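You operate a simulated robot arm through the tools that you are given. There is no shell and no other tool. Be economical: measure what you need, move in short steps, check, and stop when the job is done.

You are at the controls of a simulated robot arm. One attempt, no reset.

Task
The lamp has tripped its breaker. Get it working again.
Fine: switch the lamp off, push the tripped breaker fully OFF and then ON, shut the panel door, switch the lamp on; leave the other breakers.

It is judged by the outcome, as a careful person would: the job done as asked, and still so three seconds after it is handed in. It fails if anything else is knocked over, pushed out of place, dropped, spilled or broken.

Robot
A 6-joint arm with a two-finger parallel gripper on a trunk, on a base that drives. Base frame: it is fixed to the floor where the robot stands at the start and does not move with it; the origin is under the middle of the robot, x ahead of it, y to its left, z up; the surface under the hand at the start is at about z = 0.86. Units: m, degrees, N and s.
With the tool pointing down near the work surface it reaches from about 0.32 to 0.7 m from the robot's upright axis, wherever it stands. Its first joint turns from -166.0 to 166.0 degrees. Places, roughly: panel door [0.4, 0.4, 1.4]. Payload 4.1 kg.
The tool frame sits at the grasp point between the pads (the TCP): z along the fingers, y along the line on which they close. The tips reach 0.023 m beyond it. The gripper opens to 0.094 m. The fingers are 0.038 m wide and 0.01 m thick; the gripper's body (0.054 by 0.096 m) begins 0.039 m behind the TCP.
Orientation is that of the tool frame in the base frame, as a unit quaternion [x, y, z, w]. With the fingers straight down and closing along the base's y, the tool's x points along the base's -x, its y along +y and its z along -z.

Tools
- The arm moves only by the tool move_arm. Its argument "steps" is a list of rows, each an object of numbers (a shift or turn left out is 0, a gripper value left out holds the last): "claw": the gripper command, from -1 (fully open) to 1 (shut), values between in proportion; "dx", "dy", "dz": the shift along the base's x, y, z in m; "rx", "ry", "rz": the turn, a rotation vector about the base's x, y, z in degrees. In form: [{"claw": .., "dx": .., "dy": .., "dz": .., "rx": .., "ry": .., "rz": ..}, ...]. A call has 1 to 12 rows; each row is the pose to reach, as a shift and turn from the pose commanded when the call began. A row lasts 0.2 s, in which the tool goes at most 0.05 m and 8.6 degrees; a call with a longer step from one row to the next is refused whole, and so is a gripper value outside its range. A pose out of reach is approached as far as the arm can. The call stops where the force on the tool passes 60 N (or 10 N more than at its start, if that is more) or the arm is blocked; 0.2 s more then pass. Each finger travels about 0.045 m/s and halts on what it meets, pressing with about 39 N; the grip force reading is that of the motor and also rises with nothing between the fingers. The clock runs only during rows and for 0.2 s after the last one: add rows that repeat a pose to give the fingers time. It gives the time, the measured TCP pose, the force on the tool (base axes), the opening and the grip force at its end, in the units of the frame above (readings bear some noise), with the torque about the TCP (base axes, N m) and any sound that the robot's microphone picked up, and new pictures: "show" is both (left out), scene, wrist or none.
- Cameras (640 x 400 px; columns grow to the right, rows downward): "scene" is now at [0.0126, 0.2228, 1.5972]; the picture's right is [0.61, -0.79, 0.00], its down [-0.26, -0.21, -0.94] and it looks along [0.74, 0.58, -0.33] (base axes); focal length 214 px, centre (320, 200). "wrist" rides on the gripper at [0.086, 0.016, -0.075] in the tool frame; the picture's right is [-0.18, 0.98, 0.00], its down [-0.58, -0.11, -0.81] and it looks along [-0.79, -0.15, 0.59] (tool axes); focal length 243 px, centre (320, 200). There is no depth. A picture from a camera that has moved, and an enlarged one, comes with that camera's place and axes in the base frame and with its lens.
- slide_trunk(by): slides the trunk up (or, below 0, down) by that many m; the arm and the scene camera ride with it, the base frame stays. It gives what a move gives, with no picture.
- base_move(legs): drives the robot by 1 to 6 legs, each [ahead, turn to the left] in m and degrees, along the robot's own axes; the way and the turn of a leg run together, so that a leg with both is an arc; at most 1.5 m and 180 degrees a leg. The arm and the cameras ride along, it lands a little off, and it stops where it bumps. It gives what a move gives, and a new picture of the scene camera.
- turn_head(pan, tilt): turns the head with the scene camera to pan (to the left, within 155 degrees either way) and tilt (down, from -29 to 69), counted from straight ahead of the robot. It gives what a move gives, and a new picture of the scene camera.
- close_up(camera, box): a new picture of the part [left, top, right, bottom] of that camera's present view, enlarged. It takes no simulated time.
- close_job(): hands the job in; it is judged then, once.

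Go step by step. Nothing tells you exact positions but the pictures and the camera data: compare them with the known pose of the tool, close in by small moves and look again before you grip or let go. The budget is 120 turns and 260 pictures, counting those below and the enlarged ones. Unless the task says otherwise, let go and move clear before handing in, and close with one line.

The tools are called as name(argument=value, ...) on one line, values as JSON. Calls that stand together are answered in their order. move_arm: Moves the arm, as the interface text tells. Its arguments: {"type":"object","properties":{"steps":{"type":"array","items":{"type":"object","properties":{"claw":{"type":"number"},"dx":{"type":"number"},"dy":{"type":"number"},"dz":{"type":"number"},"rx":{"type":"number"},"ry":{"type":"number"},"rz":{"type":"number"}}}},"show":{"type":"string","enum":["both","scene","wrist","none"]}},"required":["steps"]} The other tools are called the same way: slide_trunk (by) slides the trunk up or down; base_move (legs) drives the base; turn_head (pan, tilt) turns the head that bears the scene camera; close_up (camera, box) takes an enlarged picture of a part of a camera's view; close_job () hands the job in.

At the start:

```text
time: 0.0
ee_pos: [0.4767, 0.1393, 1.0001]
tool_rot: [0.0, 1.0, 0.0, 0.0]
ft_force: [-0.3, -0.1, -0.1]
ft_torque: [0.04, -0.01, 0.01]
grip_width: 0.0939
finger_force: 0.0
trunk travel left (down, up): [-0.525, 0.065]
robot x, y, heading: [0.0004, 0.0027, 0.1]
head pan, tilt: [37.9, 19.5]
```

scene: 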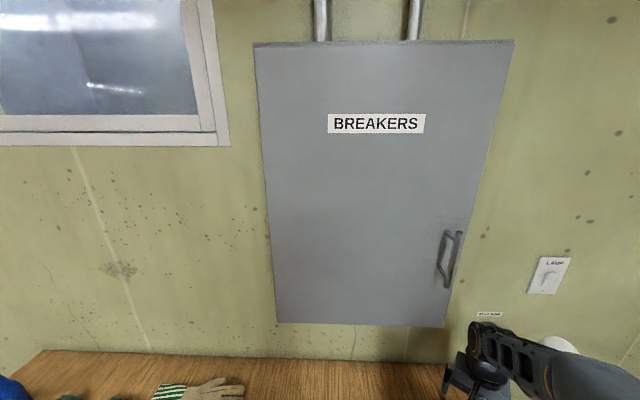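
wrist: 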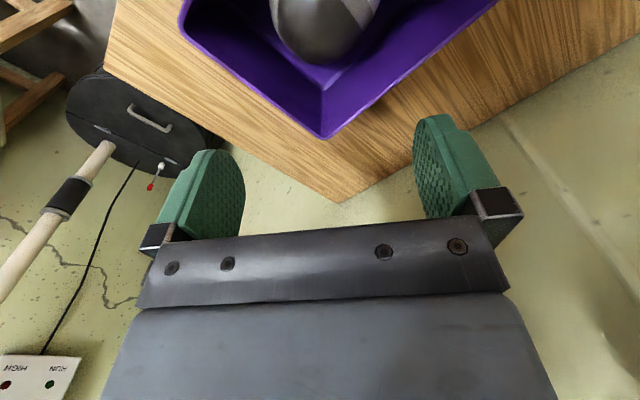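

I see a closed breaker panel on the wall with a handle at its lower right, and a lamp switch to its right. I'll look closer at these and around the room first.

close_up(camera="scene", box=[420, 210, 600, 330])

turn_head(pan=0, tilt=20)

turn_head(pan=50, tilt=45)

```text
3.33 times, centred on (510, 270) of scene
camera zoom: at [0.0126, 0.2228, 1.5972], right [0.61, -0.79, 0.0], down [-0.26, -0.21, -0.94], along [0.74, 0.58, -0.33], focal length 715 px, centre (-313, -33)
```

zoom: 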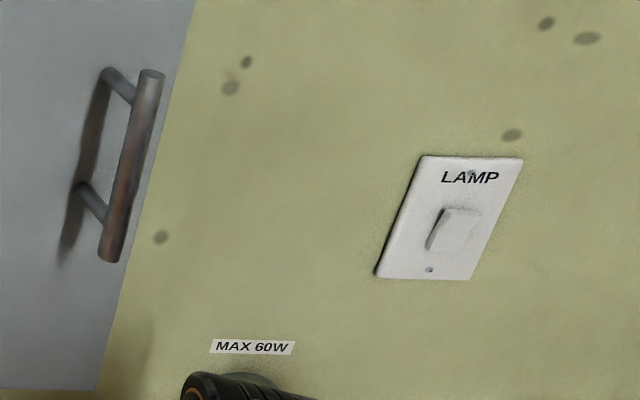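

```text
time: 1.0
ee_pos: [0.4772, 0.1387, 0.9997]
tool_rot: [0.0, 1.0, -0.001, 0.0]
ft_force: [0.3, -0.6, -0.1]
ft_torque: [0.01, -0.02, 0.0]
grip_width: 0.0941
finger_force: 0.1
trunk travel left (down, up): [-0.525, 0.065]
robot x, y, heading: [-0.0016, 0.0034, -0.1]
head pan, tilt: [0.0, 20.0]
camera scene: at [0.0322, 0.1656, 1.5964], right [0.0, -1.0, 0.0], down [-0.34, 0.0, -0.94], along [0.94, 0.0, -0.34], focal length 214 px, centre (320, 200)
```

scene: 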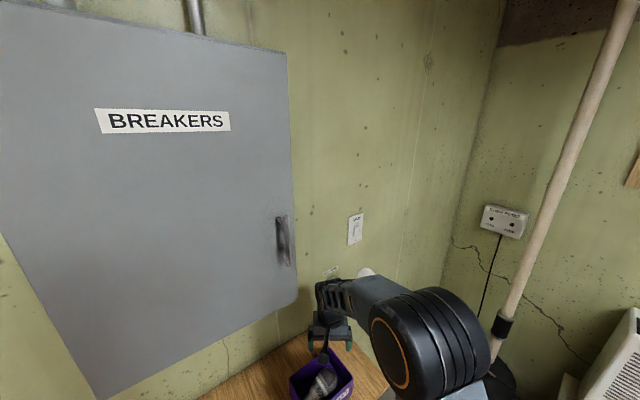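

```text
time: 2.2
ee_pos: [0.4763, 0.1392, 0.9997]
tool_rot: [0.0, 1.0, 0.0, 0.0]
ft_force: [0.3, -0.3, 0.4]
ft_torque: [0.0, -0.04, -0.01]
grip_width: 0.0942
finger_force: 0.2
trunk travel left (down, up): [-0.525, 0.065]
robot x, y, heading: [0.0004, 0.0009, -0.2]
head pan, tilt: [50.0, 45.0]
camera scene: at [-0.0086, 0.2278, 1.5578], right [0.77, -0.64, 0.0], down [-0.45, -0.54, -0.71], along [0.46, 0.54, -0.71], focal length 214 px, centre (320, 200)
```

scene: 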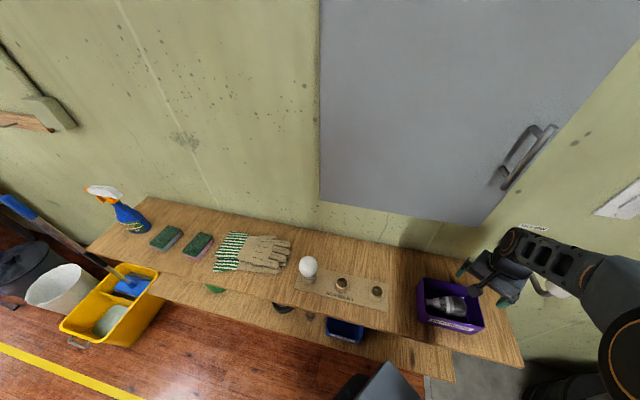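

The door handle is roughly at (0.43, 0.24, 1.35) and the lamp switch near (0.65, 0.05, 1.26). The wall faces the robot at about 37° to the left. I'll back off to make room and look around.

base_move(legs=[[-0.4, 0]])

turn_head(pan=0, tilt=30)

turn_head(pan=-60, tilt=40)

```text
time: 4.7
ee_pos: [0.0786, 0.1424, 0.9997]
tool_rot: [-0.004, 1.0, 0.0, 0.0]
ft_force: [-0.1, 0.6, -0.3]
ft_torque: [-0.03, 0.01, 0.01]
grip_width: 0.0942
finger_force: 0.0
trunk travel left (down, up): [-0.525, 0.065]
robot x, y, heading: [-0.395, 0.0012, 0.3]
head pan, tilt: [50.0, 45.0]
camera scene: at [-0.4085, 0.2259, 1.5578], right [0.77, -0.64, 0.0], down [-0.45, -0.55, -0.71], along [0.45, 0.55, -0.71], focal length 214 px, centre (320, 200)
```

scene: 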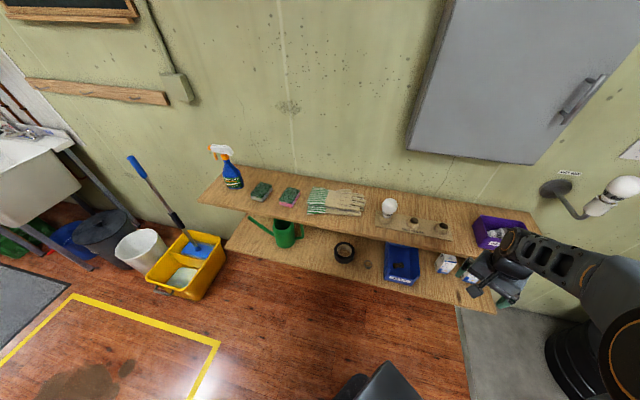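

```text
time: 5.9
ee_pos: [0.0765, 0.1414, 0.9994]
tool_rot: [-0.005, 1.0, -0.001, 0.0]
ft_force: [0.5, 0.2, -0.8]
ft_torque: [-0.01, -0.02, -0.04]
grip_width: 0.0941
finger_force: 0.1
trunk travel left (down, up): [-0.525, 0.065]
robot x, y, heading: [-0.3963, 0.0015, 0.3]
head pan, tilt: [0.0, 30.0]
camera scene: at [-0.3694, 0.1641, 1.5804], right [0.01, -1.0, 0.0], down [-0.5, -0.01, -0.87], along [0.87, 0.01, -0.5], focal length 214 px, centre (320, 200)
```

scene: 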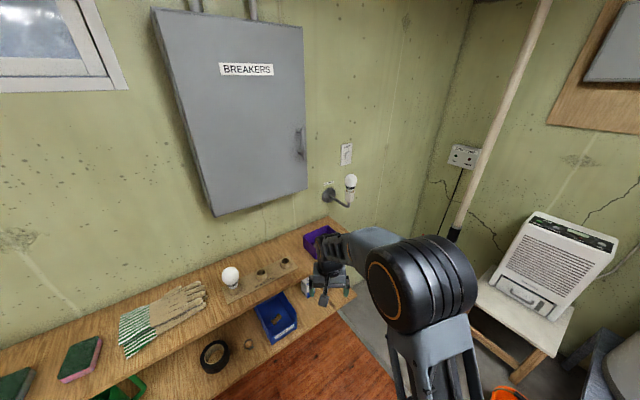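

```text
time: 7.2
ee_pos: [0.0773, 0.1411, 0.999]
tool_rot: [-0.004, 1.0, 0.0, 0.0]
ft_force: [0.8, -0.8, 1.0]
ft_torque: [-0.03, 0.04, 0.01]
grip_width: 0.094
finger_force: 0.1
trunk travel left (down, up): [-0.525, 0.065]
robot x, y, heading: [-0.4016, -0.0022, 0.7]
head pan, tilt: [-60.0, 40.0]
camera scene: at [-0.4166, 0.09, 1.565], right [-0.86, -0.51, 0.0], down [-0.33, 0.55, -0.77], along [0.39, -0.66, -0.64], focal length 214 px, centre (320, 200)
```

scene: 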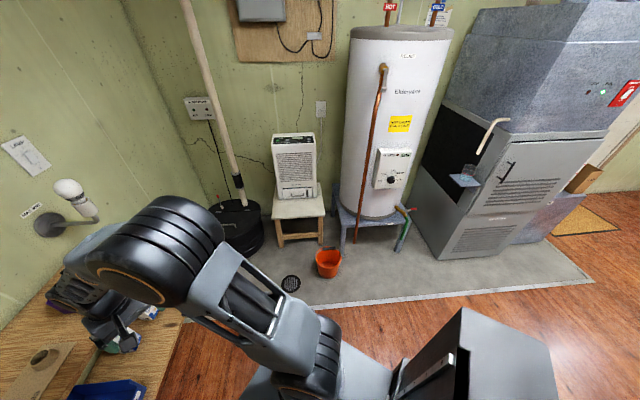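

Refined: handle about (0.42, 0.24, 1.36), switch about (0.67, 0.05, 1.25), with the lamp bulb sticking out below them near z 1.2. I'll raise the hand and turn it horizontal here in free space before repositioning the base.

move_arm(steps=[{"dz": 0.025, "ry": -7.5}, {"dz": 0.05, "ry": -15}, {"dz": 0.075, "ry": -22.5}, {"dz": 0.1, "ry": -30}, {"dz": 0.125, "ry": -37.5}, {"dz": 0.15, "ry": -45}, {"dz": 0.175, "ry": -52.5}, {"dz": 0.2, "ry": -60}, {"dz": 0.225, "ry": -67.5}, {"dz": 0.25, "ry": -75}, {"dz": 0.275, "ry": -82.5}, {"dz": 0.3, "ry": -90}], show="wrist")

turn_head(pan=0, tilt=35)

```text
time: 9.8
ee_pos: [0.0767, 0.1414, 1.3001]
tool_rot: [-0.004, 0.706, -0.002, 0.708]
ft_force: [0.2, -0.3, -1.0]
ft_torque: [0.0, 0.0, -0.01]
grip_width: 0.094
finger_force: 0.0
trunk travel left (down, up): [-0.525, 0.065]
robot x, y, heading: [-0.3947, 0.0008, 0.3]
head pan, tilt: [-60.0, 40.0]
camera wrist: at [0.0022, 0.1586, 1.2125], right [0.0, 0.98, 0.18], down [-0.81, -0.1, 0.58], along [0.59, -0.14, 0.79], focal length 243 px, centre (320, 200)
```

wrist: 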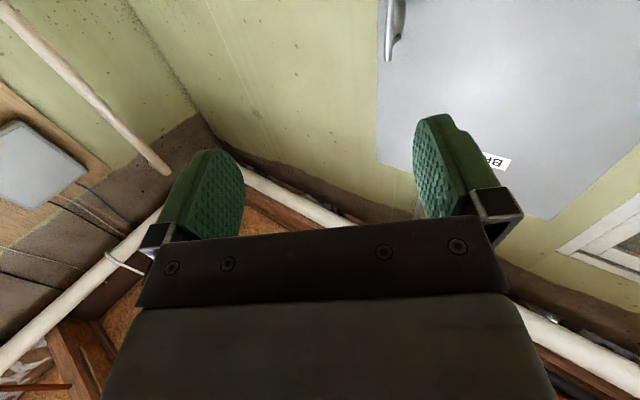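

```text
time: 11.1
ee_pos: [0.077, 0.1426, 1.2994]
tool_rot: [-0.003, 0.707, -0.003, 0.707]
ft_force: [-0.6, -0.4, -0.1]
ft_torque: [0.01, -0.01, -0.02]
grip_width: 0.0939
finger_force: 0.0
trunk travel left (down, up): [-0.525, 0.065]
robot x, y, heading: [-0.395, 0.0017, 0.5]
head pan, tilt: [0.0, 35.0]
camera scene: at [-0.3718, 0.1639, 1.5726], right [0.01, -1.0, 0.0], down [-0.57, 0.0, -0.82], along [0.82, 0.01, -0.57], focal length 214 px, centre (320, 200)
```

scene: 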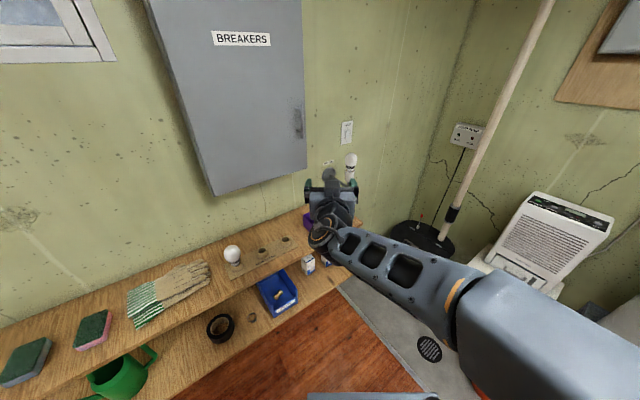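

Tool is horizontal now. I'll drive to a stance right of the panel, facing the wall squarely but still a bit back.

base_move(legs=[[0, -46], [0.49, 0], [0, 82.5]])

turn_head(pan=20, tilt=20)

```text
time: 19.6
ee_pos: [0.2361, 0.0621, 1.2998]
tool_rot: [-0.234, 0.667, 0.229, 0.669]
ft_force: [0.1, 0.1, -0.1]
ft_torque: [-0.03, 0.02, -0.01]
grip_width: 0.0939
finger_force: 0.1
trunk travel left (down, up): [-0.525, 0.065]
robot x, y, heading: [-0.0444, -0.3487, 38.6]
head pan, tilt: [0.0, 35.0]
camera scene: at [-0.1308, -0.2, 1.5726], right [0.63, -0.78, 0.0], down [-0.45, -0.36, -0.82], along [0.64, 0.51, -0.57], focal length 214 px, centre (320, 200)
```

scene: 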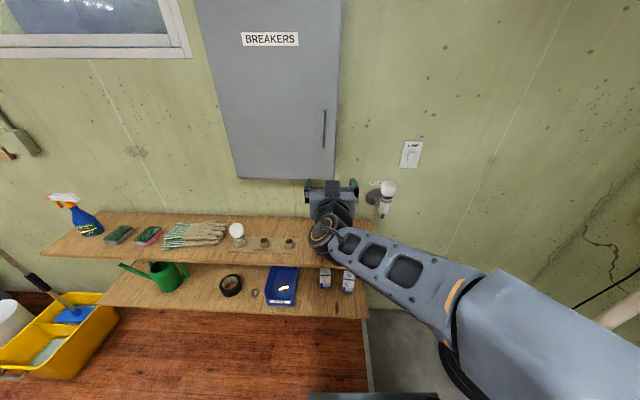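

```text
time: 20.4
ee_pos: [0.2355, 0.0592, 1.299]
tool_rot: [-0.235, 0.667, 0.229, 0.669]
ft_force: [-0.5, -0.4, 0.1]
ft_torque: [0.01, 0.05, 0.02]
grip_width: 0.094
finger_force: 0.1
trunk travel left (down, up): [-0.525, 0.065]
robot x, y, heading: [-0.0511, -0.3457, 38.7]
head pan, tilt: [20.0, 20.0]
camera scene: at [-0.1511, -0.1756, 1.5964], right [0.86, -0.52, 0.0], down [-0.18, -0.29, -0.94], along [0.49, 0.8, -0.34], focal length 214 px, centre (320, 200)
```

scene: 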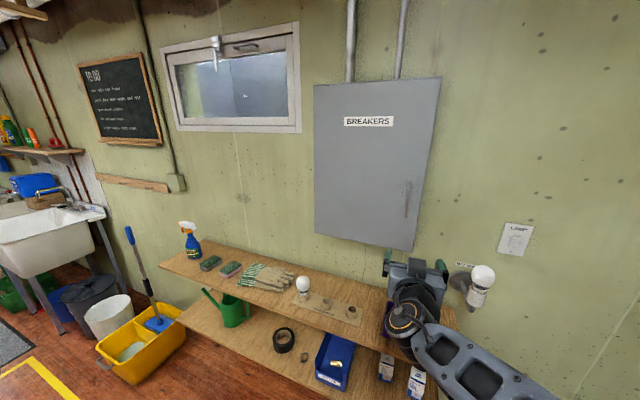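

Facing the wall squarely now. Let me inspect the switch, handle and bulb.

turn_head(pan=-10, tilt=25)

close_up(camera="scene", box=[280, 100, 440, 200])

```text
time: 21.4
ee_pos: [0.2352, 0.0603, 1.2992]
tool_rot: [-0.234, 0.667, 0.228, 0.669]
ft_force: [1.4, -0.4, -0.6]
ft_torque: [-0.01, 0.01, 0.02]
grip_width: 0.0939
finger_force: 0.1
trunk travel left (down, up): [-0.525, 0.065]
robot x, y, heading: [-0.0454, -0.346, 39.0]
head pan, tilt: [-10.0, 25.0]
camera scene: at [-0.1187, -0.2108, 1.5884], right [0.48, -0.88, 0.0], down [-0.37, -0.2, -0.91], along [0.79, 0.44, -0.42], focal length 214 px, centre (320, 200)
```

scene: 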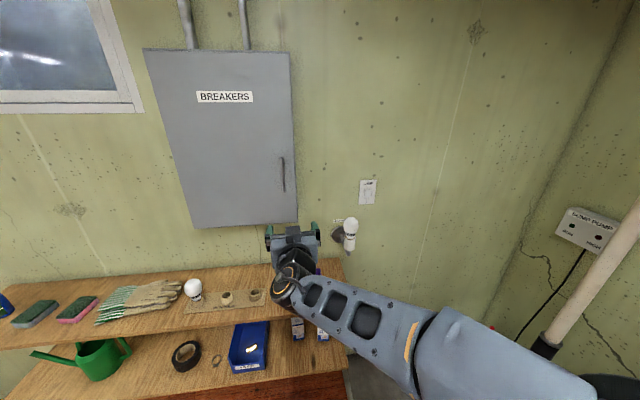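

```text
4.00 times, centred on (360, 150) of scene
camera zoom: at [-0.1187, -0.2108, 1.5884], right [0.48, -0.88, 0.0], down [-0.37, -0.2, -0.91], along [0.79, 0.44, -0.42], focal length 858 px, centre (160, 400)
```

zoom: 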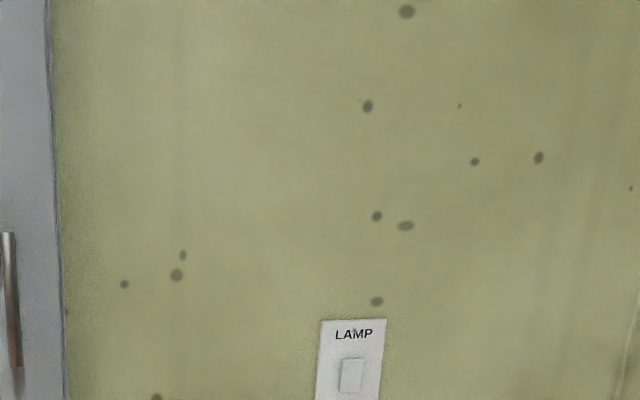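

close_up(camera="scene", box=[328, 170, 408, 220])

close_up(camera="scene", box=[260, 140, 400, 265])

```text
8.00 times, centred on (368, 195) of scene
camera zoom: at [-0.1187, -0.2108, 1.5884], right [0.48, -0.88, 0.0], down [-0.37, -0.2, -0.91], along [0.79, 0.44, -0.42], focal length 1716 px, centre (-64, 240)
```

zoom: 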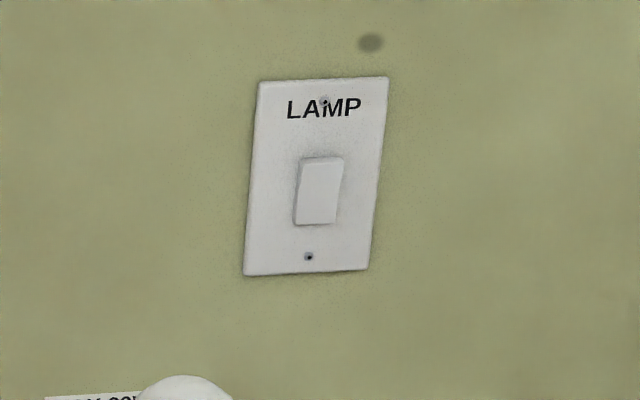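

```text
3.20 times, centred on (330, 202) of scene
camera zoom: at [-0.1187, -0.2108, 1.5884], right [0.48, -0.88, 0.0], down [-0.37, -0.2, -0.91], along [0.79, 0.44, -0.42], focal length 686 px, centre (288, 192)
```

zoom: 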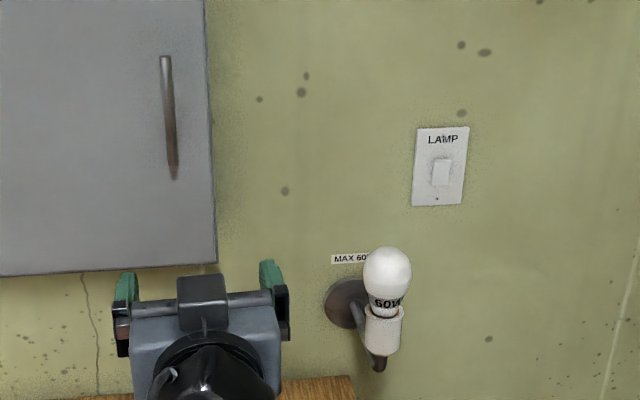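

Bulb is a 60 W one on a wall arm; the switch is a rocker. I'll close the fingers, roll the hand 90° (camera to the right side) and shift right in front of the switch.

move_arm(steps=[{"claw": 1, "dx": 0.019, "dy": -0.0235, "dz": -0.006, "rx": -5.88, "ry": -4.64}, {"dx": 0.038, "dy": -0.047, "dz": -0.012, "rx": -11.76, "ry": -9.28}, {"dx": 0.057, "dy": -0.0705, "dz": -0.018, "rx": -17.64, "ry": -13.92}, {"dx": 0.076, "dy": -0.094, "dz": -0.024, "rx": -23.5, "ry": -18.56}, {"dx": 0.095, "dy": -0.1175, "dz": -0.03, "rx": -29.4, "ry": -23.2}, {"dx": 0.114, "dy": -0.141, "dz": -0.036, "rx": -35.3, "ry": -27.84}, {"dx": 0.133, "dy": -0.1645, "dz": -0.042, "rx": -41.2, "ry": -32.5}, {"dx": 0.152, "dy": -0.188, "dz": -0.048, "rx": -47, "ry": -37.1}, {"dx": 0.171, "dy": -0.2115, "dz": -0.054, "rx": -52.9, "ry": -41.8}, {"dx": 0.19, "dy": -0.235, "dz": -0.06, "rx": -58.8, "ry": -46.4}, {"dx": 0.209, "dy": -0.2585, "dz": -0.066, "rx": -64.7, "ry": -51}, {"dx": 0.225, "dy": -0.281, "dz": -0.072, "rx": -70.6, "ry": -55.6}], show="both")

```text
time: 24.0
ee_pos: [0.3517, -0.0375, 1.2788]
tool_rot: [0.628, -0.343, 0.329, -0.616]
ft_force: [1.1, 0.6, 0.3]
ft_torque: [-0.01, 0.02, 0.02]
grip_width: 0.0
finger_force: 39.0
out of reach, approached as far as the arm can: row 4, 5, 6, 7, 8, 9, 10, 11, 12
trunk travel left (down, up): [-0.525, 0.065]
robot x, y, heading: [-0.0462, -0.3458, 38.7]
head pan, tilt: [-10.0, 25.0]
camera scene: at [-0.1178, -0.2102, 1.5883], right [0.48, -0.88, 0.0], down [-0.37, -0.2, -0.91], along [0.79, 0.44, -0.42], focal length 214 px, centre (320, 200)
camera wrist: at [0.3355, -0.1514, 1.2631], right [-0.13, 0.15, -0.98], down [-0.99, 0.05, 0.13], along [0.07, 0.99, 0.14], focal length 243 px, centre (320, 200)
```

scene: 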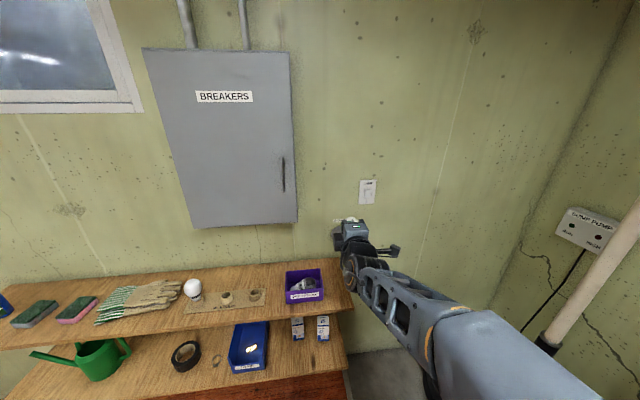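
wrist: 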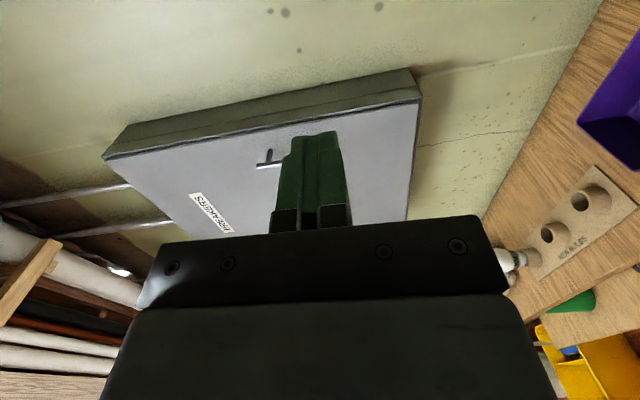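

The arm couldn't fully reach that compact pose. I'll try it further extended, away from the body (still well short of the bulb's depth).

move_arm(steps=[{"dx": 0.02, "dy": 0.016}, {"dx": 0.04, "dy": 0.032}, {"dx": 0.06, "dy": 0.048}, {"dx": 0.08, "dy": 0.064}, {"dx": 0.08, "dy": 0.064}], show="scene")

```text
time: 25.2
ee_pos: [0.4211, 0.0257, 1.2793]
tool_rot: [0.627, -0.344, 0.328, -0.617]
ft_force: [0.5, -0.2, 0.1]
ft_torque: [0.01, 0.01, -0.01]
grip_width: 0.0
finger_force: 39.0
trunk travel left (down, up): [-0.525, 0.065]
robot x, y, heading: [-0.0462, -0.3414, 38.7]
head pan, tilt: [-10.0, 25.0]
camera scene: at [-0.1186, -0.2108, 1.5884], right [0.48, -0.88, 0.0], down [-0.37, -0.2, -0.91], along [0.79, 0.44, -0.42], focal length 214 px, centre (320, 200)
```

scene: 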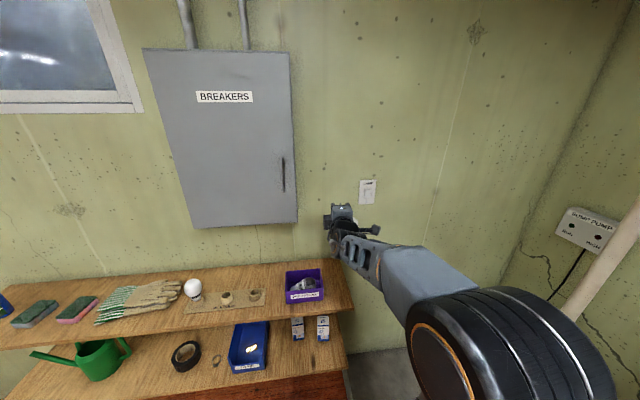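

move_arm(steps=[{"dx": 0.026, "dy": -0.033}, {"dx": 0.052, "dy": -0.066}, {"dx": 0.078, "dy": -0.098}, {"dx": 0.104, "dy": -0.131}, {"dx": 0.131, "dy": -0.164, "rz": 4}, {"dx": 0.131, "dy": -0.164, "rz": 4}], show="both")

```text
time: 26.6
ee_pos: [0.4765, -0.0088, 1.3164]
tool_rot: [0.619, -0.371, 0.349, -0.598]
ft_force: [0.6, 0.0, -0.6]
ft_torque: [0.0, 0.0, -0.02]
grip_width: 0.0001
finger_force: 39.2
out of reach, approached as far as the arm can: row 1, 2, 3, 4, 5, 6
trunk travel left (down, up): [-0.525, 0.065]
robot x, y, heading: [-0.0458, -0.3473, 39.0]
head pan, tilt: [-10.0, 25.0]
camera scene: at [-0.1185, -0.2108, 1.5884], right [0.48, -0.88, 0.0], down [-0.37, -0.2, -0.91], along [0.79, 0.44, -0.42], focal length 214 px, centre (320, 200)
camera wrist: at [0.4522, -0.1201, 1.3016], right [-0.13, 0.15, -0.98], down [-0.98, 0.12, 0.15], along [0.14, 0.98, 0.13], focal length 243 px, centre (320, 200)
```

scene: 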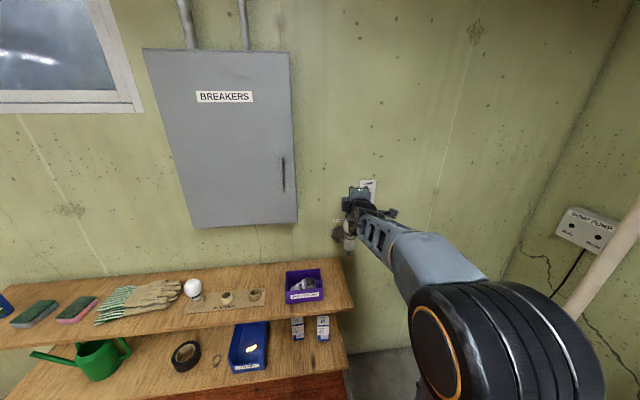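
wrist: 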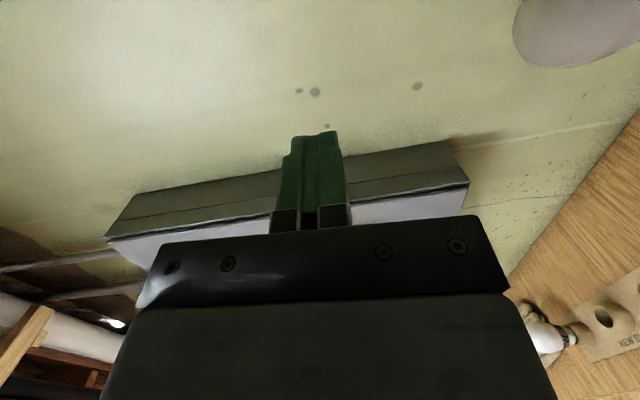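

The rolled posture limits reach to the right. I'll unroll the hand (slightly back from the bulb) and use a downward-pitched fingertip edge instead.

move_arm(steps=[{"dx": -0.02, "dy": -0.01, "rx": 6.6, "ry": 3.6}, {"dx": -0.04, "dy": -0.02, "rx": 13.2, "ry": 7.2}, {"dx": -0.04, "dy": -0.02, "rx": 19.7, "ry": 10.8}, {"dx": -0.04, "dy": -0.02, "rx": 26.3, "ry": 14.4}, {"dx": -0.04, "dy": -0.02, "rx": 32.8, "ry": 18}, {"dx": -0.04, "dy": -0.02, "rx": 39.4, "ry": 21.6}, {"dx": -0.04, "dy": -0.02, "rx": 46, "ry": 25.3}, {"dx": -0.04, "dy": -0.02, "rx": 52.5, "ry": 28.9}, {"dx": -0.04, "dy": -0.02, "rx": 59.1, "ry": 32.5}, {"dx": -0.04, "dy": -0.02, "rx": 65.7, "ry": 36.1}, {"dx": -0.04, "dy": -0.02, "rx": 72.2, "ry": 39.7}, {"dx": -0.04, "dy": -0.02, "rx": 78.8, "ry": 43.3}], show="none")

move_arm(steps=[{"dx": 0.026, "dy": -0.033, "dz": 0.01}, {"dx": 0.052, "dy": -0.066, "dz": 0.02}, {"dx": 0.078, "dy": -0.098, "dz": 0.03}, {"dx": 0.1, "dy": -0.125, "dz": 0.03, "rz": 3}, {"dx": 0.1, "dy": -0.125, "dz": 0.03, "rz": 5}], show="scene")

```text
time: 29.2
ee_pos: [0.4273, -0.0101, 1.3173]
tool_rot: [-0.183, 0.684, 0.191, 0.68]
ft_force: [-0.3, 0.6, 0.0]
ft_torque: [0.03, -0.04, 0.01]
grip_width: 0.0001
finger_force: 39.0
out of reach, approached as far as the arm can: row 5, 6, 7, 8, 9, 10, 11, 12
trunk travel left (down, up): [-0.525, 0.065]
robot x, y, heading: [-0.0449, -0.3469, 38.7]
head pan, tilt: [-10.0, 25.0]
```

```text
time: 30.4
ee_pos: [0.4346, -0.0116, 1.335]
tool_rot: [-0.186, 0.684, 0.191, 0.679]
ft_force: [-0.3, -0.6, -0.1]
ft_torque: [0.02, 0.0, -0.01]
grip_width: 0.0
finger_force: 39.1
out of reach, approached as far as the arm can: row 1, 2, 3, 4, 5
trunk travel left (down, up): [-0.525, 0.065]
robot x, y, heading: [-0.0499, -0.3439, 38.9]
head pan, tilt: [-10.0, 25.0]
camera scene: at [-0.1186, -0.2108, 1.5884], right [0.48, -0.88, 0.0], down [-0.37, -0.2, -0.91], along [0.79, 0.44, -0.42], focal length 214 px, centre (320, 200)
```

scene: 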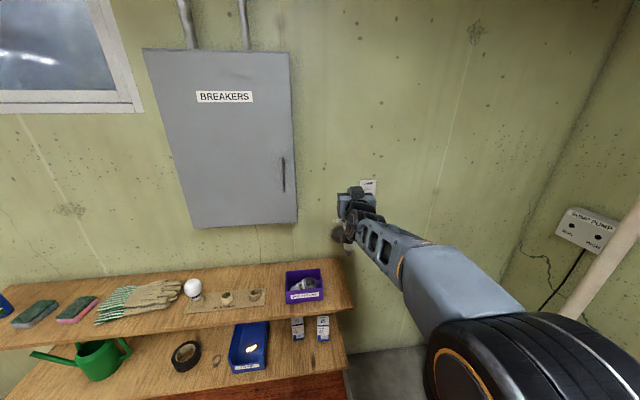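

Likely a wrist singularity (forearm and tool nearly aligned). I'll raise the trunk and pitch the tool up ~24°, then retry the rightward move.

slide_trunk(by=0.06)

move_arm(steps=[{"dz": -0.015, "rx": 4.1, "ry": -6.9}, {"dz": -0.03, "rx": 8.3, "ry": -13.8}, {"dz": -0.05, "rx": 12.4, "ry": -20.6}, {"dz": -0.06, "rx": 12.4, "ry": -20.6}], show="none")

move_arm(steps=[{"dx": 0.026, "dy": -0.033}, {"dx": 0.052, "dy": -0.066}, {"dx": 0.078, "dy": -0.098}, {"dx": 0.1, "dy": -0.125}, {"dx": 0.1, "dy": -0.125}], show="both")

```text
time: 31.4
ee_pos: [0.4359, -0.0118, 1.3943]
tool_rot: [-0.185, 0.685, 0.191, 0.678]
ft_force: [-0.7, 0.4, -1.0]
ft_torque: [-0.03, -0.01, 0.0]
grip_width: 0.0
finger_force: 38.8
trunk travel left (down, up): [-0.585, 0.005]
robot x, y, heading: [-0.0499, -0.3453, 39.0]
head pan, tilt: [-10.0, 25.0]
```

```text
time: 32.4
ee_pos: [0.4074, 0.0177, 1.3419]
tool_rot: [-0.123, 0.538, 0.213, 0.806]
ft_force: [0.4, -0.5, -0.5]
ft_torque: [0.03, 0.0, 0.03]
grip_width: 0.0
finger_force: 39.0
out of reach, approached as far as the arm can: row 1, 2, 3, 4
trunk travel left (down, up): [-0.585, 0.005]
robot x, y, heading: [-0.0454, -0.3488, 38.8]
head pan, tilt: [-10.0, 25.0]
```

```text
time: 33.6
ee_pos: [0.4393, -0.0063, 1.3558]
tool_rot: [-0.084, 0.549, 0.217, 0.803]
ft_force: [-1.1, -0.4, 0.3]
ft_torque: [0.03, 0.01, -0.03]
grip_width: 0.0
finger_force: 38.3
out of reach, approached as far as the arm can: row 1, 2, 3, 4, 5
trunk travel left (down, up): [-0.585, 0.005]
robot x, y, heading: [-0.0493, -0.3484, 38.6]
head pan, tilt: [-10.0, 25.0]
camera scene: at [-0.1199, -0.2096, 1.6482], right [0.48, -0.88, 0.0], down [-0.37, -0.2, -0.91], along [0.79, 0.44, -0.42], focal length 214 px, centre (320, 200)
camera wrist: at [0.3965, 0.004, 1.2483], right [-0.49, 0.83, 0.27], down [-0.81, -0.55, 0.21], along [0.32, -0.12, 0.94], focal length 243 px, centre (320, 200)
```

scene: 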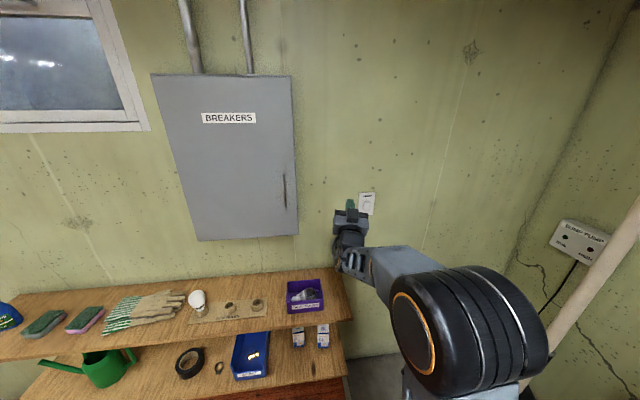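
wrist: 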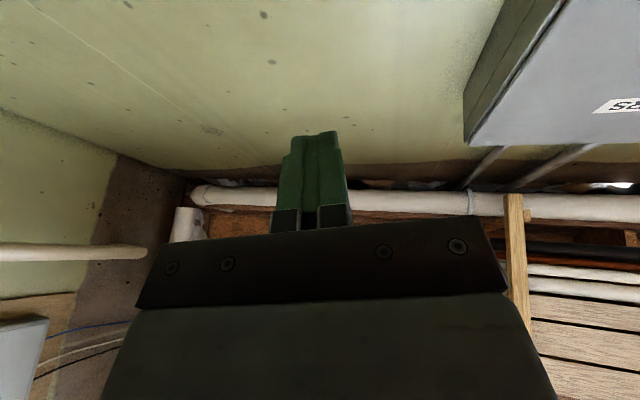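

I think joint 1's limit lies just right of straight ahead, so work must stay to the robot's left. I'll turn the base right by 40° so everything is on its left.

base_move(legs=[[0, -40]])

turn_head(pan=32, tilt=30)

move_arm(steps=[{"dy": 0.04, "rx": 0, "ry": 6, "rz": 3}, {"dy": 0.08, "ry": 12, "rz": 6}, {"dy": 0.11, "ry": 18, "rz": 10}, {"dy": 0.14, "ry": 23, "rz": 14}], show="both")

```text
time: 35.9
ee_pos: [0.5455, -0.4004, 1.3548]
tool_rot: [0.109, 0.544, -0.071, 0.829]
ft_force: [0.5, -0.1, -0.2]
ft_torque: [0.0, 0.01, 0.01]
grip_width: 0.0003
finger_force: 38.9
trunk travel left (down, up): [-0.585, 0.005]
robot x, y, heading: [-0.0442, -0.3432, -1.4]
head pan, tilt: [-10.0, 25.0]
camera scene: at [-0.0143, -0.1978, 1.6484], right [-0.19, -0.98, 0.0], down [-0.41, 0.08, -0.91], along [0.89, -0.18, -0.42], focal length 214 px, centre (320, 200)
```

scene: 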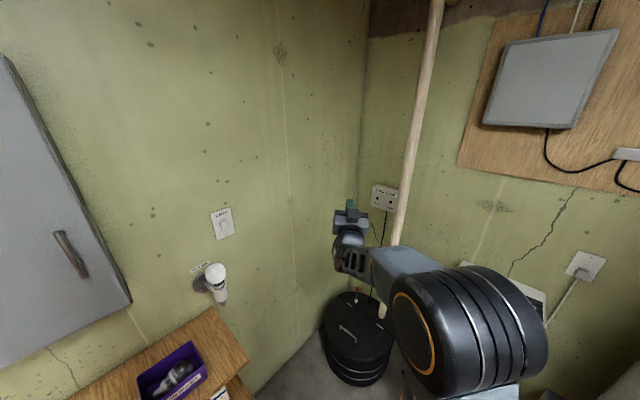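

```text
time: 37.0
ee_pos: [0.5456, -0.4007, 1.3544]
tool_rot: [0.109, 0.543, -0.071, 0.829]
ft_force: [-1.2, -0.3, 0.0]
ft_torque: [-0.01, 0.0, 0.05]
grip_width: 0.0001
finger_force: 39.3
trunk travel left (down, up): [-0.585, 0.005]
robot x, y, heading: [-0.0466, -0.3493, -1.2]
head pan, tilt: [32.0, 30.0]
camera scene: at [-0.0269, -0.1334, 1.6404], right [0.51, -0.86, 0.0], down [-0.43, -0.26, -0.87], along [0.74, 0.44, -0.5], focal length 214 px, centre (320, 200)
```

scene: 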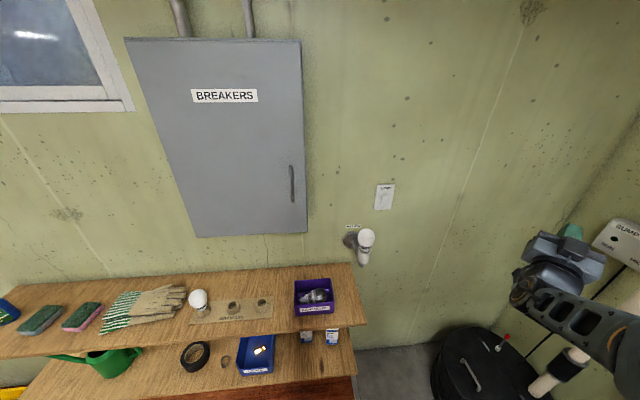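

```text
time: 38.0
ee_pos: [0.546, -0.2607, 1.3526]
tool_rot: [0.026, 0.707, 0.01, 0.706]
ft_force: [0.9, 0.4, -0.5]
ft_torque: [0.02, 0.02, -0.04]
grip_width: 0.0
finger_force: 39.5
trunk travel left (down, up): [-0.585, 0.005]
robot x, y, heading: [-0.0489, -0.3465, -1.2]
head pan, tilt: [32.0, 30.0]
camera scene: at [-0.0271, -0.1329, 1.6403], right [0.51, -0.86, 0.0], down [-0.43, -0.26, -0.87], along [0.74, 0.44, -0.5], focal length 214 px, centre (320, 200)
camera wrist: at [0.4711, -0.2374, 1.2679], right [0.02, 0.97, 0.23], down [-0.81, -0.12, 0.58], along [0.59, -0.2, 0.78], focal length 243 px, centre (320, 200)
```

scene: 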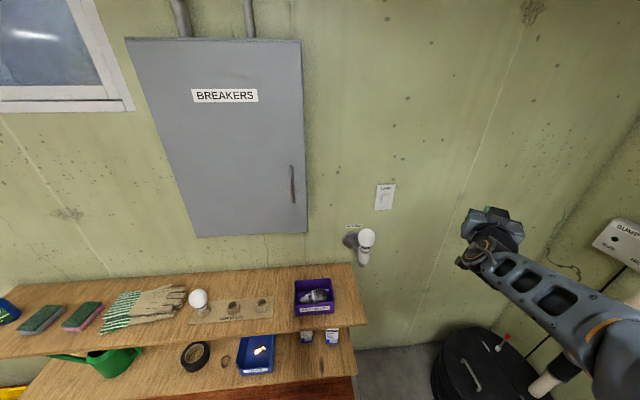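
wrist: 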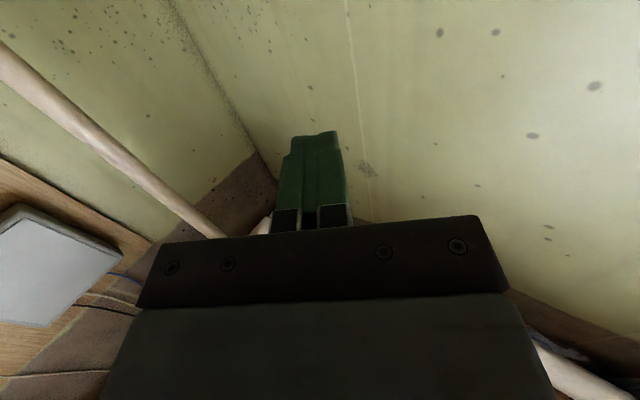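

Reach works on this side. I'll advance the base a little, then yaw the tool to face the wall.

base_move(legs=[[0.12, 0]])

move_arm(steps=[{"dx": -0.02, "dy": 0.03, "dz": -0.02, "rz": 8}, {"dx": -0.04, "dy": 0.06, "dz": -0.04, "rz": 16}, {"dx": -0.05, "dy": 0.1, "dz": -0.06, "rz": 24}, {"dx": -0.05, "dy": 0.14, "dz": -0.08, "rz": 32}, {"dx": -0.05, "dy": 0.17, "dz": -0.09, "rz": 40}], show="none")

move_arm(steps=[{"rx": -5.85, "ry": -4.7}, {"rx": -11.7, "ry": -9.4}, {"rx": -17.5, "ry": -14}, {"rx": -23.4, "ry": -18.8}, {"rx": -29.3, "ry": -23.5}, {"rx": -35.1, "ry": -28.1}, {"rx": -41, "ry": -32.8}, {"rx": -46.8, "ry": -37.5}, {"rx": -52.7, "ry": -42.2}, {"rx": -58.5, "ry": -46.9}, {"rx": -64.4, "ry": -51.6}, {"rx": -70.2, "ry": -56.3}], show="both")

```text
time: 39.2
ee_pos: [0.6652, -0.2641, 1.3531]
tool_rot: [0.026, 0.707, 0.009, 0.706]
ft_force: [0.3, -0.1, 0.2]
ft_torque: [0.02, -0.02, 0.0]
grip_width: 0.0
finger_force: 39.1
trunk travel left (down, up): [-0.585, 0.005]
robot x, y, heading: [0.0742, -0.3518, -1.0]
head pan, tilt: [32.0, 30.0]
camera scene: at [0.0926, -0.1358, 1.6403], right [0.51, -0.86, 0.0], down [-0.43, -0.26, -0.87], along [0.74, 0.44, -0.5], focal length 214 px, centre (320, 200)
```

scene: 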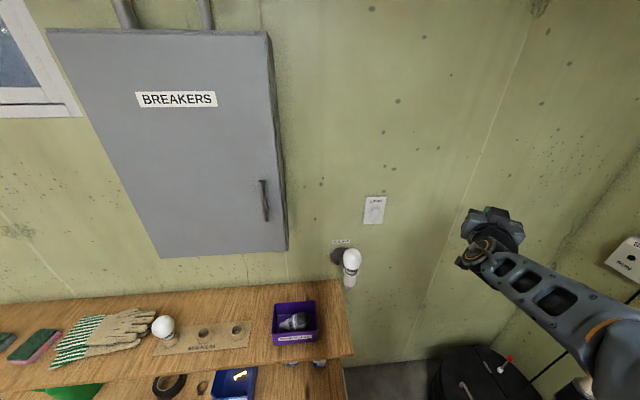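

```text
time: 40.4
ee_pos: [0.5774, -0.0742, 1.287]
tool_rot: [-0.122, 0.699, 0.185, 0.68]
ft_force: [0.0, 0.5, 0.2]
ft_torque: [0.03, -0.02, -0.01]
grip_width: 0.0
finger_force: 39.4
out of reach, approached as far as the arm can: row 2, 3, 4, 5
trunk travel left (down, up): [-0.585, 0.005]
robot x, y, heading: [0.0678, -0.3487, -1.2]
head pan, tilt: [32.0, 30.0]
```

```text
time: 43.0
ee_pos: [0.5075, 0.0079, 1.306]
tool_rot: [-0.536, 0.321, -0.327, 0.709]
ft_force: [-0.2, 0.4, -0.2]
ft_torque: [-0.02, 0.01, -0.04]
grip_width: 0.0
finger_force: 38.8
out of reach, approached as far as the arm can: row 2, 3, 4, 5, 6, 7, 8, 9, 10, 11, 12
trunk travel left (down, up): [-0.585, 0.005]
robot x, y, heading: [0.07, -0.3487, -1.2]
head pan, tilt: [32.0, 30.0]
camera scene: at [0.0914, -0.1356, 1.6404], right [0.51, -0.86, 0.0], down [-0.43, -0.26, -0.87], along [0.74, 0.44, -0.5], focal length 214 px, centre (320, 200)
camera wrist: at [0.5013, -0.0992, 1.2652], right [0.01, 0.36, -0.93], down [-1.0, 0.0, -0.01], along [0.0, 0.93, 0.36], focal length 243 px, centre (320, 200)
```

scene: 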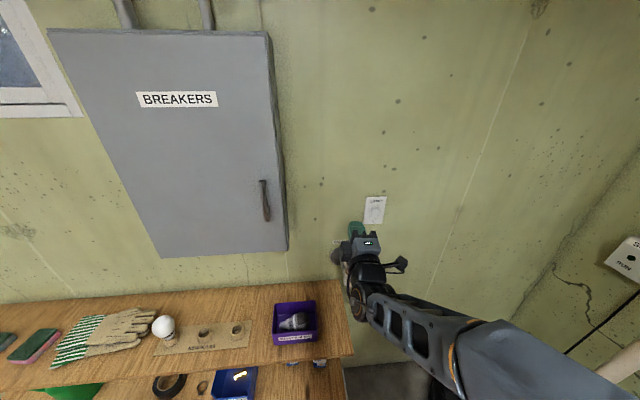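
wrist: 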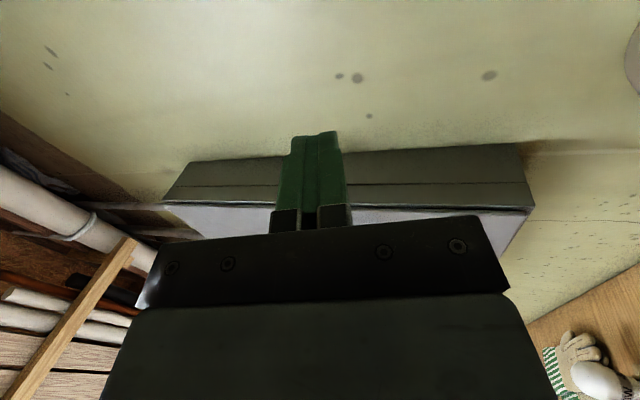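

The failing pattern fits a spherical wrist passing near its singularity; pitching the tool well below the forearm (about 40° down) should free it. I'll back away from the bulb and take that posture.

move_arm(steps=[{"dx": -0.02, "dy": 0.0, "dz": 0.02, "rx": 3.5, "ry": 7, "rz": -1.4}, {"dx": -0.04, "dz": 0.04, "rx": 7, "ry": 14, "rz": -2.85}, {"dx": -0.06, "dz": 0.06, "rx": 10.5, "ry": 21, "rz": -4.3}, {"dx": -0.08, "dz": 0.08, "rx": 14, "ry": 28, "rz": -5.7}, {"dx": -0.1, "dz": 0.1, "rx": 17.5, "ry": 35, "rz": -7.1}, {"dx": -0.1, "dz": 0.1, "rx": 21, "ry": 42, "rz": -8.5}, {"dx": -0.1, "dz": 0.1, "rx": 24.5, "ry": 49, "rz": -10}, {"dx": -0.1, "dz": 0.1, "rx": 28, "ry": 56, "rz": -11.4}, {"dx": -0.1, "dz": 0.1, "rx": 31.5, "ry": 63, "rz": -12.8}, {"dx": -0.1, "dz": 0.1, "rx": 35, "ry": 70, "rz": -14.2}, {"dx": -0.1, "dz": 0.1, "rx": 38.5, "ry": 77, "rz": -15.7}, {"dx": -0.1, "dz": 0.1, "rx": 42, "ry": 84, "rz": -17.1}], show="scene")

```text
time: 45.6
ee_pos: [0.4081, 0.0079, 1.4052]
tool_rot: [-0.299, 0.856, 0.141, 0.398]
ft_force: [0.1, -0.5, 0.9]
ft_torque: [-0.04, 0.03, 0.01]
grip_width: 0.0
finger_force: 39.3
trunk travel left (down, up): [-0.585, 0.005]
robot x, y, heading: [0.0756, -0.3502, -1.2]
head pan, tilt: [32.0, 30.0]
camera scene: at [0.0914, -0.1357, 1.6404], right [0.51, -0.86, 0.0], down [-0.43, -0.26, -0.87], along [0.74, 0.44, -0.5], focal length 214 px, centre (320, 200)
```

scene: 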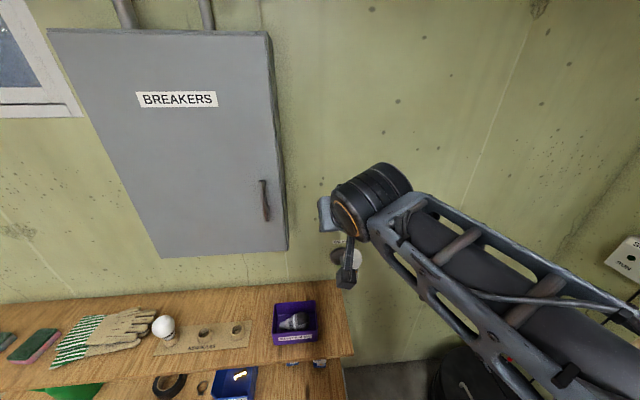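

That posture is reached exactly. Now shift right (clear of the bulb), then forward/down to just short of the switch.

move_arm(steps=[{"dx": 0.025, "dy": -0.031}, {"dx": 0.05, "dy": -0.062}, {"dx": 0.075, "dy": -0.094}, {"dx": 0.1, "dy": -0.125}, {"dx": 0.125, "dy": -0.156}, {"dx": 0.15, "dy": -0.136, "dz": -0.03}, {"dx": 0.175, "dy": -0.116, "dz": -0.065}, {"dx": 0.2, "dy": -0.096, "dz": -0.1}, {"dx": 0.225, "dy": -0.076, "dz": -0.135}, {"dx": 0.245, "dy": -0.058, "dz": -0.17}, {"dx": 0.255, "dy": -0.05, "dz": -0.195}, {"dx": 0.255, "dy": -0.05, "dz": -0.195}], show="both")

```text
time: 48.2
ee_pos: [0.6641, -0.0437, 1.2093]
tool_rot: [-0.298, 0.856, 0.139, 0.399]
ft_force: [0.2, 0.6, 0.6]
ft_torque: [0.06, 0.0, 0.03]
grip_width: 0.0001
finger_force: 39.1
trunk travel left (down, up): [-0.585, 0.005]
robot x, y, heading: [0.0706, -0.3443, -1.5]
head pan, tilt: [32.0, 30.0]
camera scene: at [0.0913, -0.1358, 1.6404], right [0.51, -0.86, 0.0], down [-0.43, -0.26, -0.87], along [0.74, 0.44, -0.5], focal length 214 px, centre (320, 200)
camera wrist: at [0.5658, -0.1002, 1.1906], right [-0.52, 0.84, 0.14], down [-0.12, -0.24, 0.96], along [0.85, 0.48, 0.23], focal length 243 px, centre (320, 200)
```

scene: 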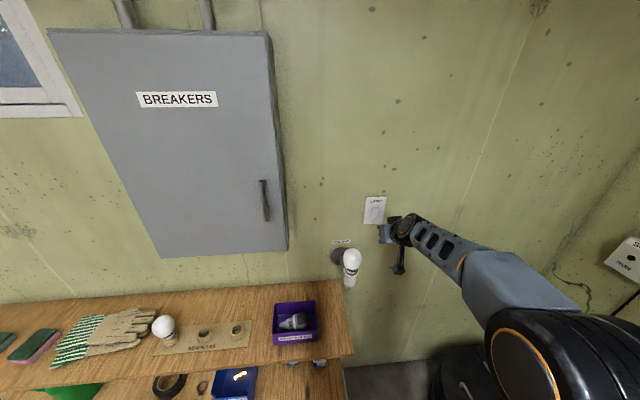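
wrist: 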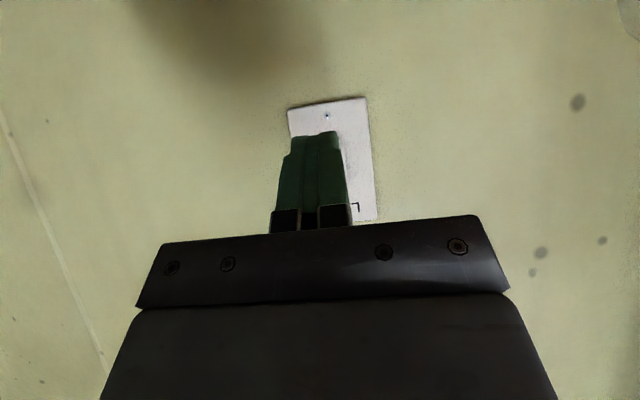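

The fingertips are just in front of the switch plate. A zoomed look from both cameras to fix the exact offset.

close_up(camera="scene", box=[340, 180, 436, 240])

close_up(camera="wrist", box=[240, 80, 432, 240])

```text
6.67 times, centred on (388, 210) of scene
camera zoom: at [0.0913, -0.1358, 1.6404], right [0.51, -0.86, 0.0], down [-0.43, -0.26, -0.87], along [0.74, 0.44, -0.5], focal length 1430 px, centre (-133, 133)
```

zoom: 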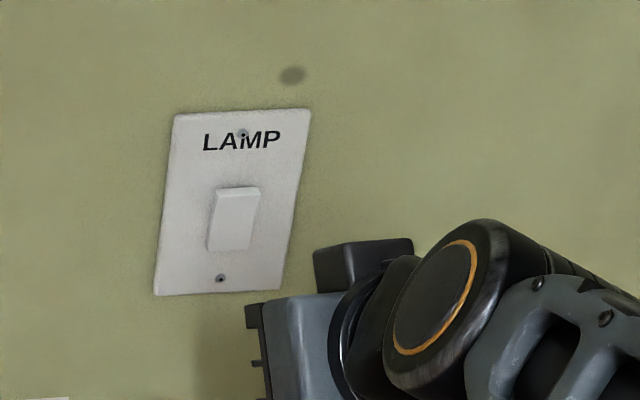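

```text
2.50 times, centred on (336, 160) of wrist
camera zoom: at [0.5658, -0.1002, 1.1906], right [-0.52, 0.84, 0.14], down [-0.12, -0.24, 0.96], along [0.85, 0.48, 0.23], focal length 606 px, centre (280, 300)
```

zoom: 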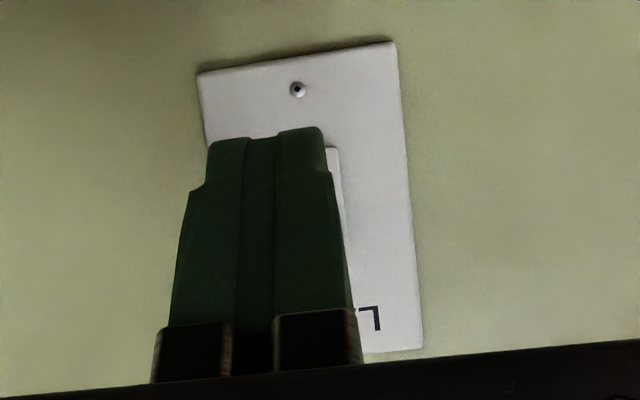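

Lateral alignment is right; rocker spans z≈1.192–1.228. I'll lower a bit and approach its bottom half, then press gently.

move_arm(steps=[{"dx": 0.02, "dy": 0.016, "dz": -0.011}, {"dx": 0.039, "dy": 0.031, "dz": -0.011}, {"dx": 0.051, "dy": 0.041, "dz": -0.011}, {"dx": 0.051, "dy": 0.041, "dz": -0.011}], show="wrist")

close_up(camera="scene", box=[340, 180, 436, 240])

```text
time: 49.2
ee_pos: [0.7143, -0.0005, 1.1998]
tool_rot: [-0.298, 0.856, 0.139, 0.399]
ft_force: [-0.3, 0.5, 0.0]
ft_torque: [0.0, 0.0, 0.02]
grip_width: 0.0002
finger_force: 39.3
trunk travel left (down, up): [-0.585, 0.005]
robot x, y, heading: [0.0672, -0.345, -1.2]
head pan, tilt: [32.0, 30.0]
camera wrist: at [0.6161, -0.0589, 1.1807], right [-0.52, 0.84, 0.14], down [-0.12, -0.24, 0.96], along [0.85, 0.48, 0.23], focal length 243 px, centre (320, 200)
```

wrist: 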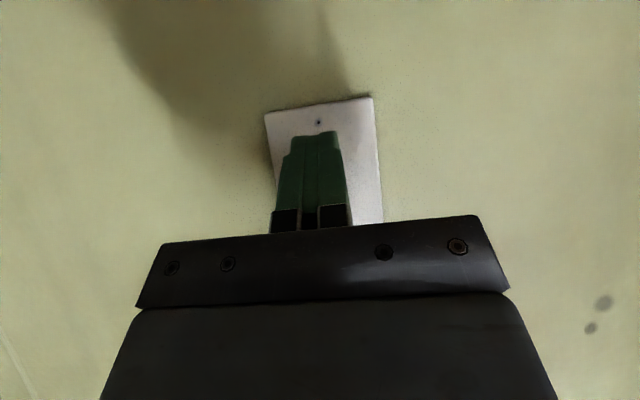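

```text
6.67 times, centred on (388, 210) of scene
camera zoom: at [0.0914, -0.1357, 1.6404], right [0.51, -0.86, 0.0], down [-0.43, -0.26, -0.87], along [0.74, 0.44, -0.5], focal length 1430 px, centre (-133, 133)
```

zoom: 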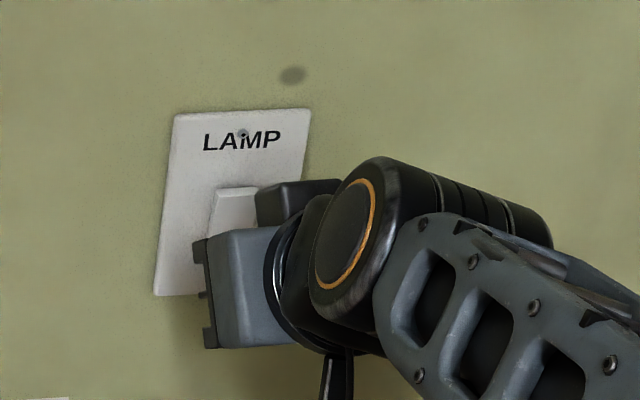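

move_arm(steps=[{"dx": 0.004, "dy": 0.003}, {"dx": 0.008, "dy": 0.006}, {"dx": 0.012, "dy": 0.009}, {"dx": 0.015, "dy": 0.012}, {"dx": 0.018, "dy": 0.014}, {"dx": 0.021, "dy": 0.0165}, {"dx": 0.024, "dy": 0.019}], show="wrist")

```text
time: 50.8
ee_pos: [0.7307, 0.0121, 1.2004]
tool_rot: [-0.3, 0.857, 0.14, 0.396]
ft_force: [-47.2, -35.2, -9.0]
ft_torque: [-0.91, -0.28, -0.16]
grip_width: 0.0
finger_force: 38.9
trunk travel left (down, up): [-0.585, 0.005]
robot x, y, heading: [0.0683, -0.3493, -1.1]
head pan, tilt: [32.0, 30.0]
camera wrist: at [0.6328, -0.0457, 1.1822], right [-0.52, 0.84, 0.14], down [-0.12, -0.23, 0.97], along [0.85, 0.49, 0.22], focal length 243 px, centre (320, 200)
```

wrist: 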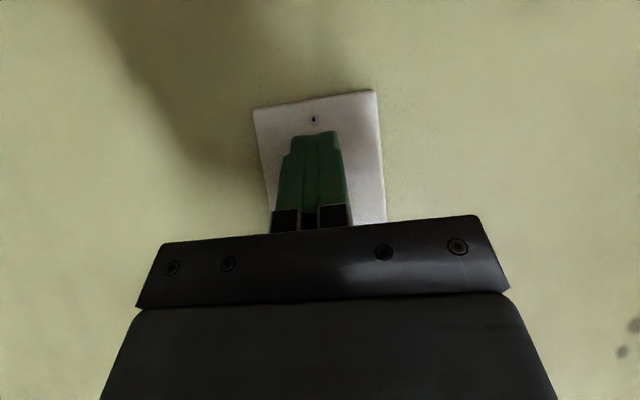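

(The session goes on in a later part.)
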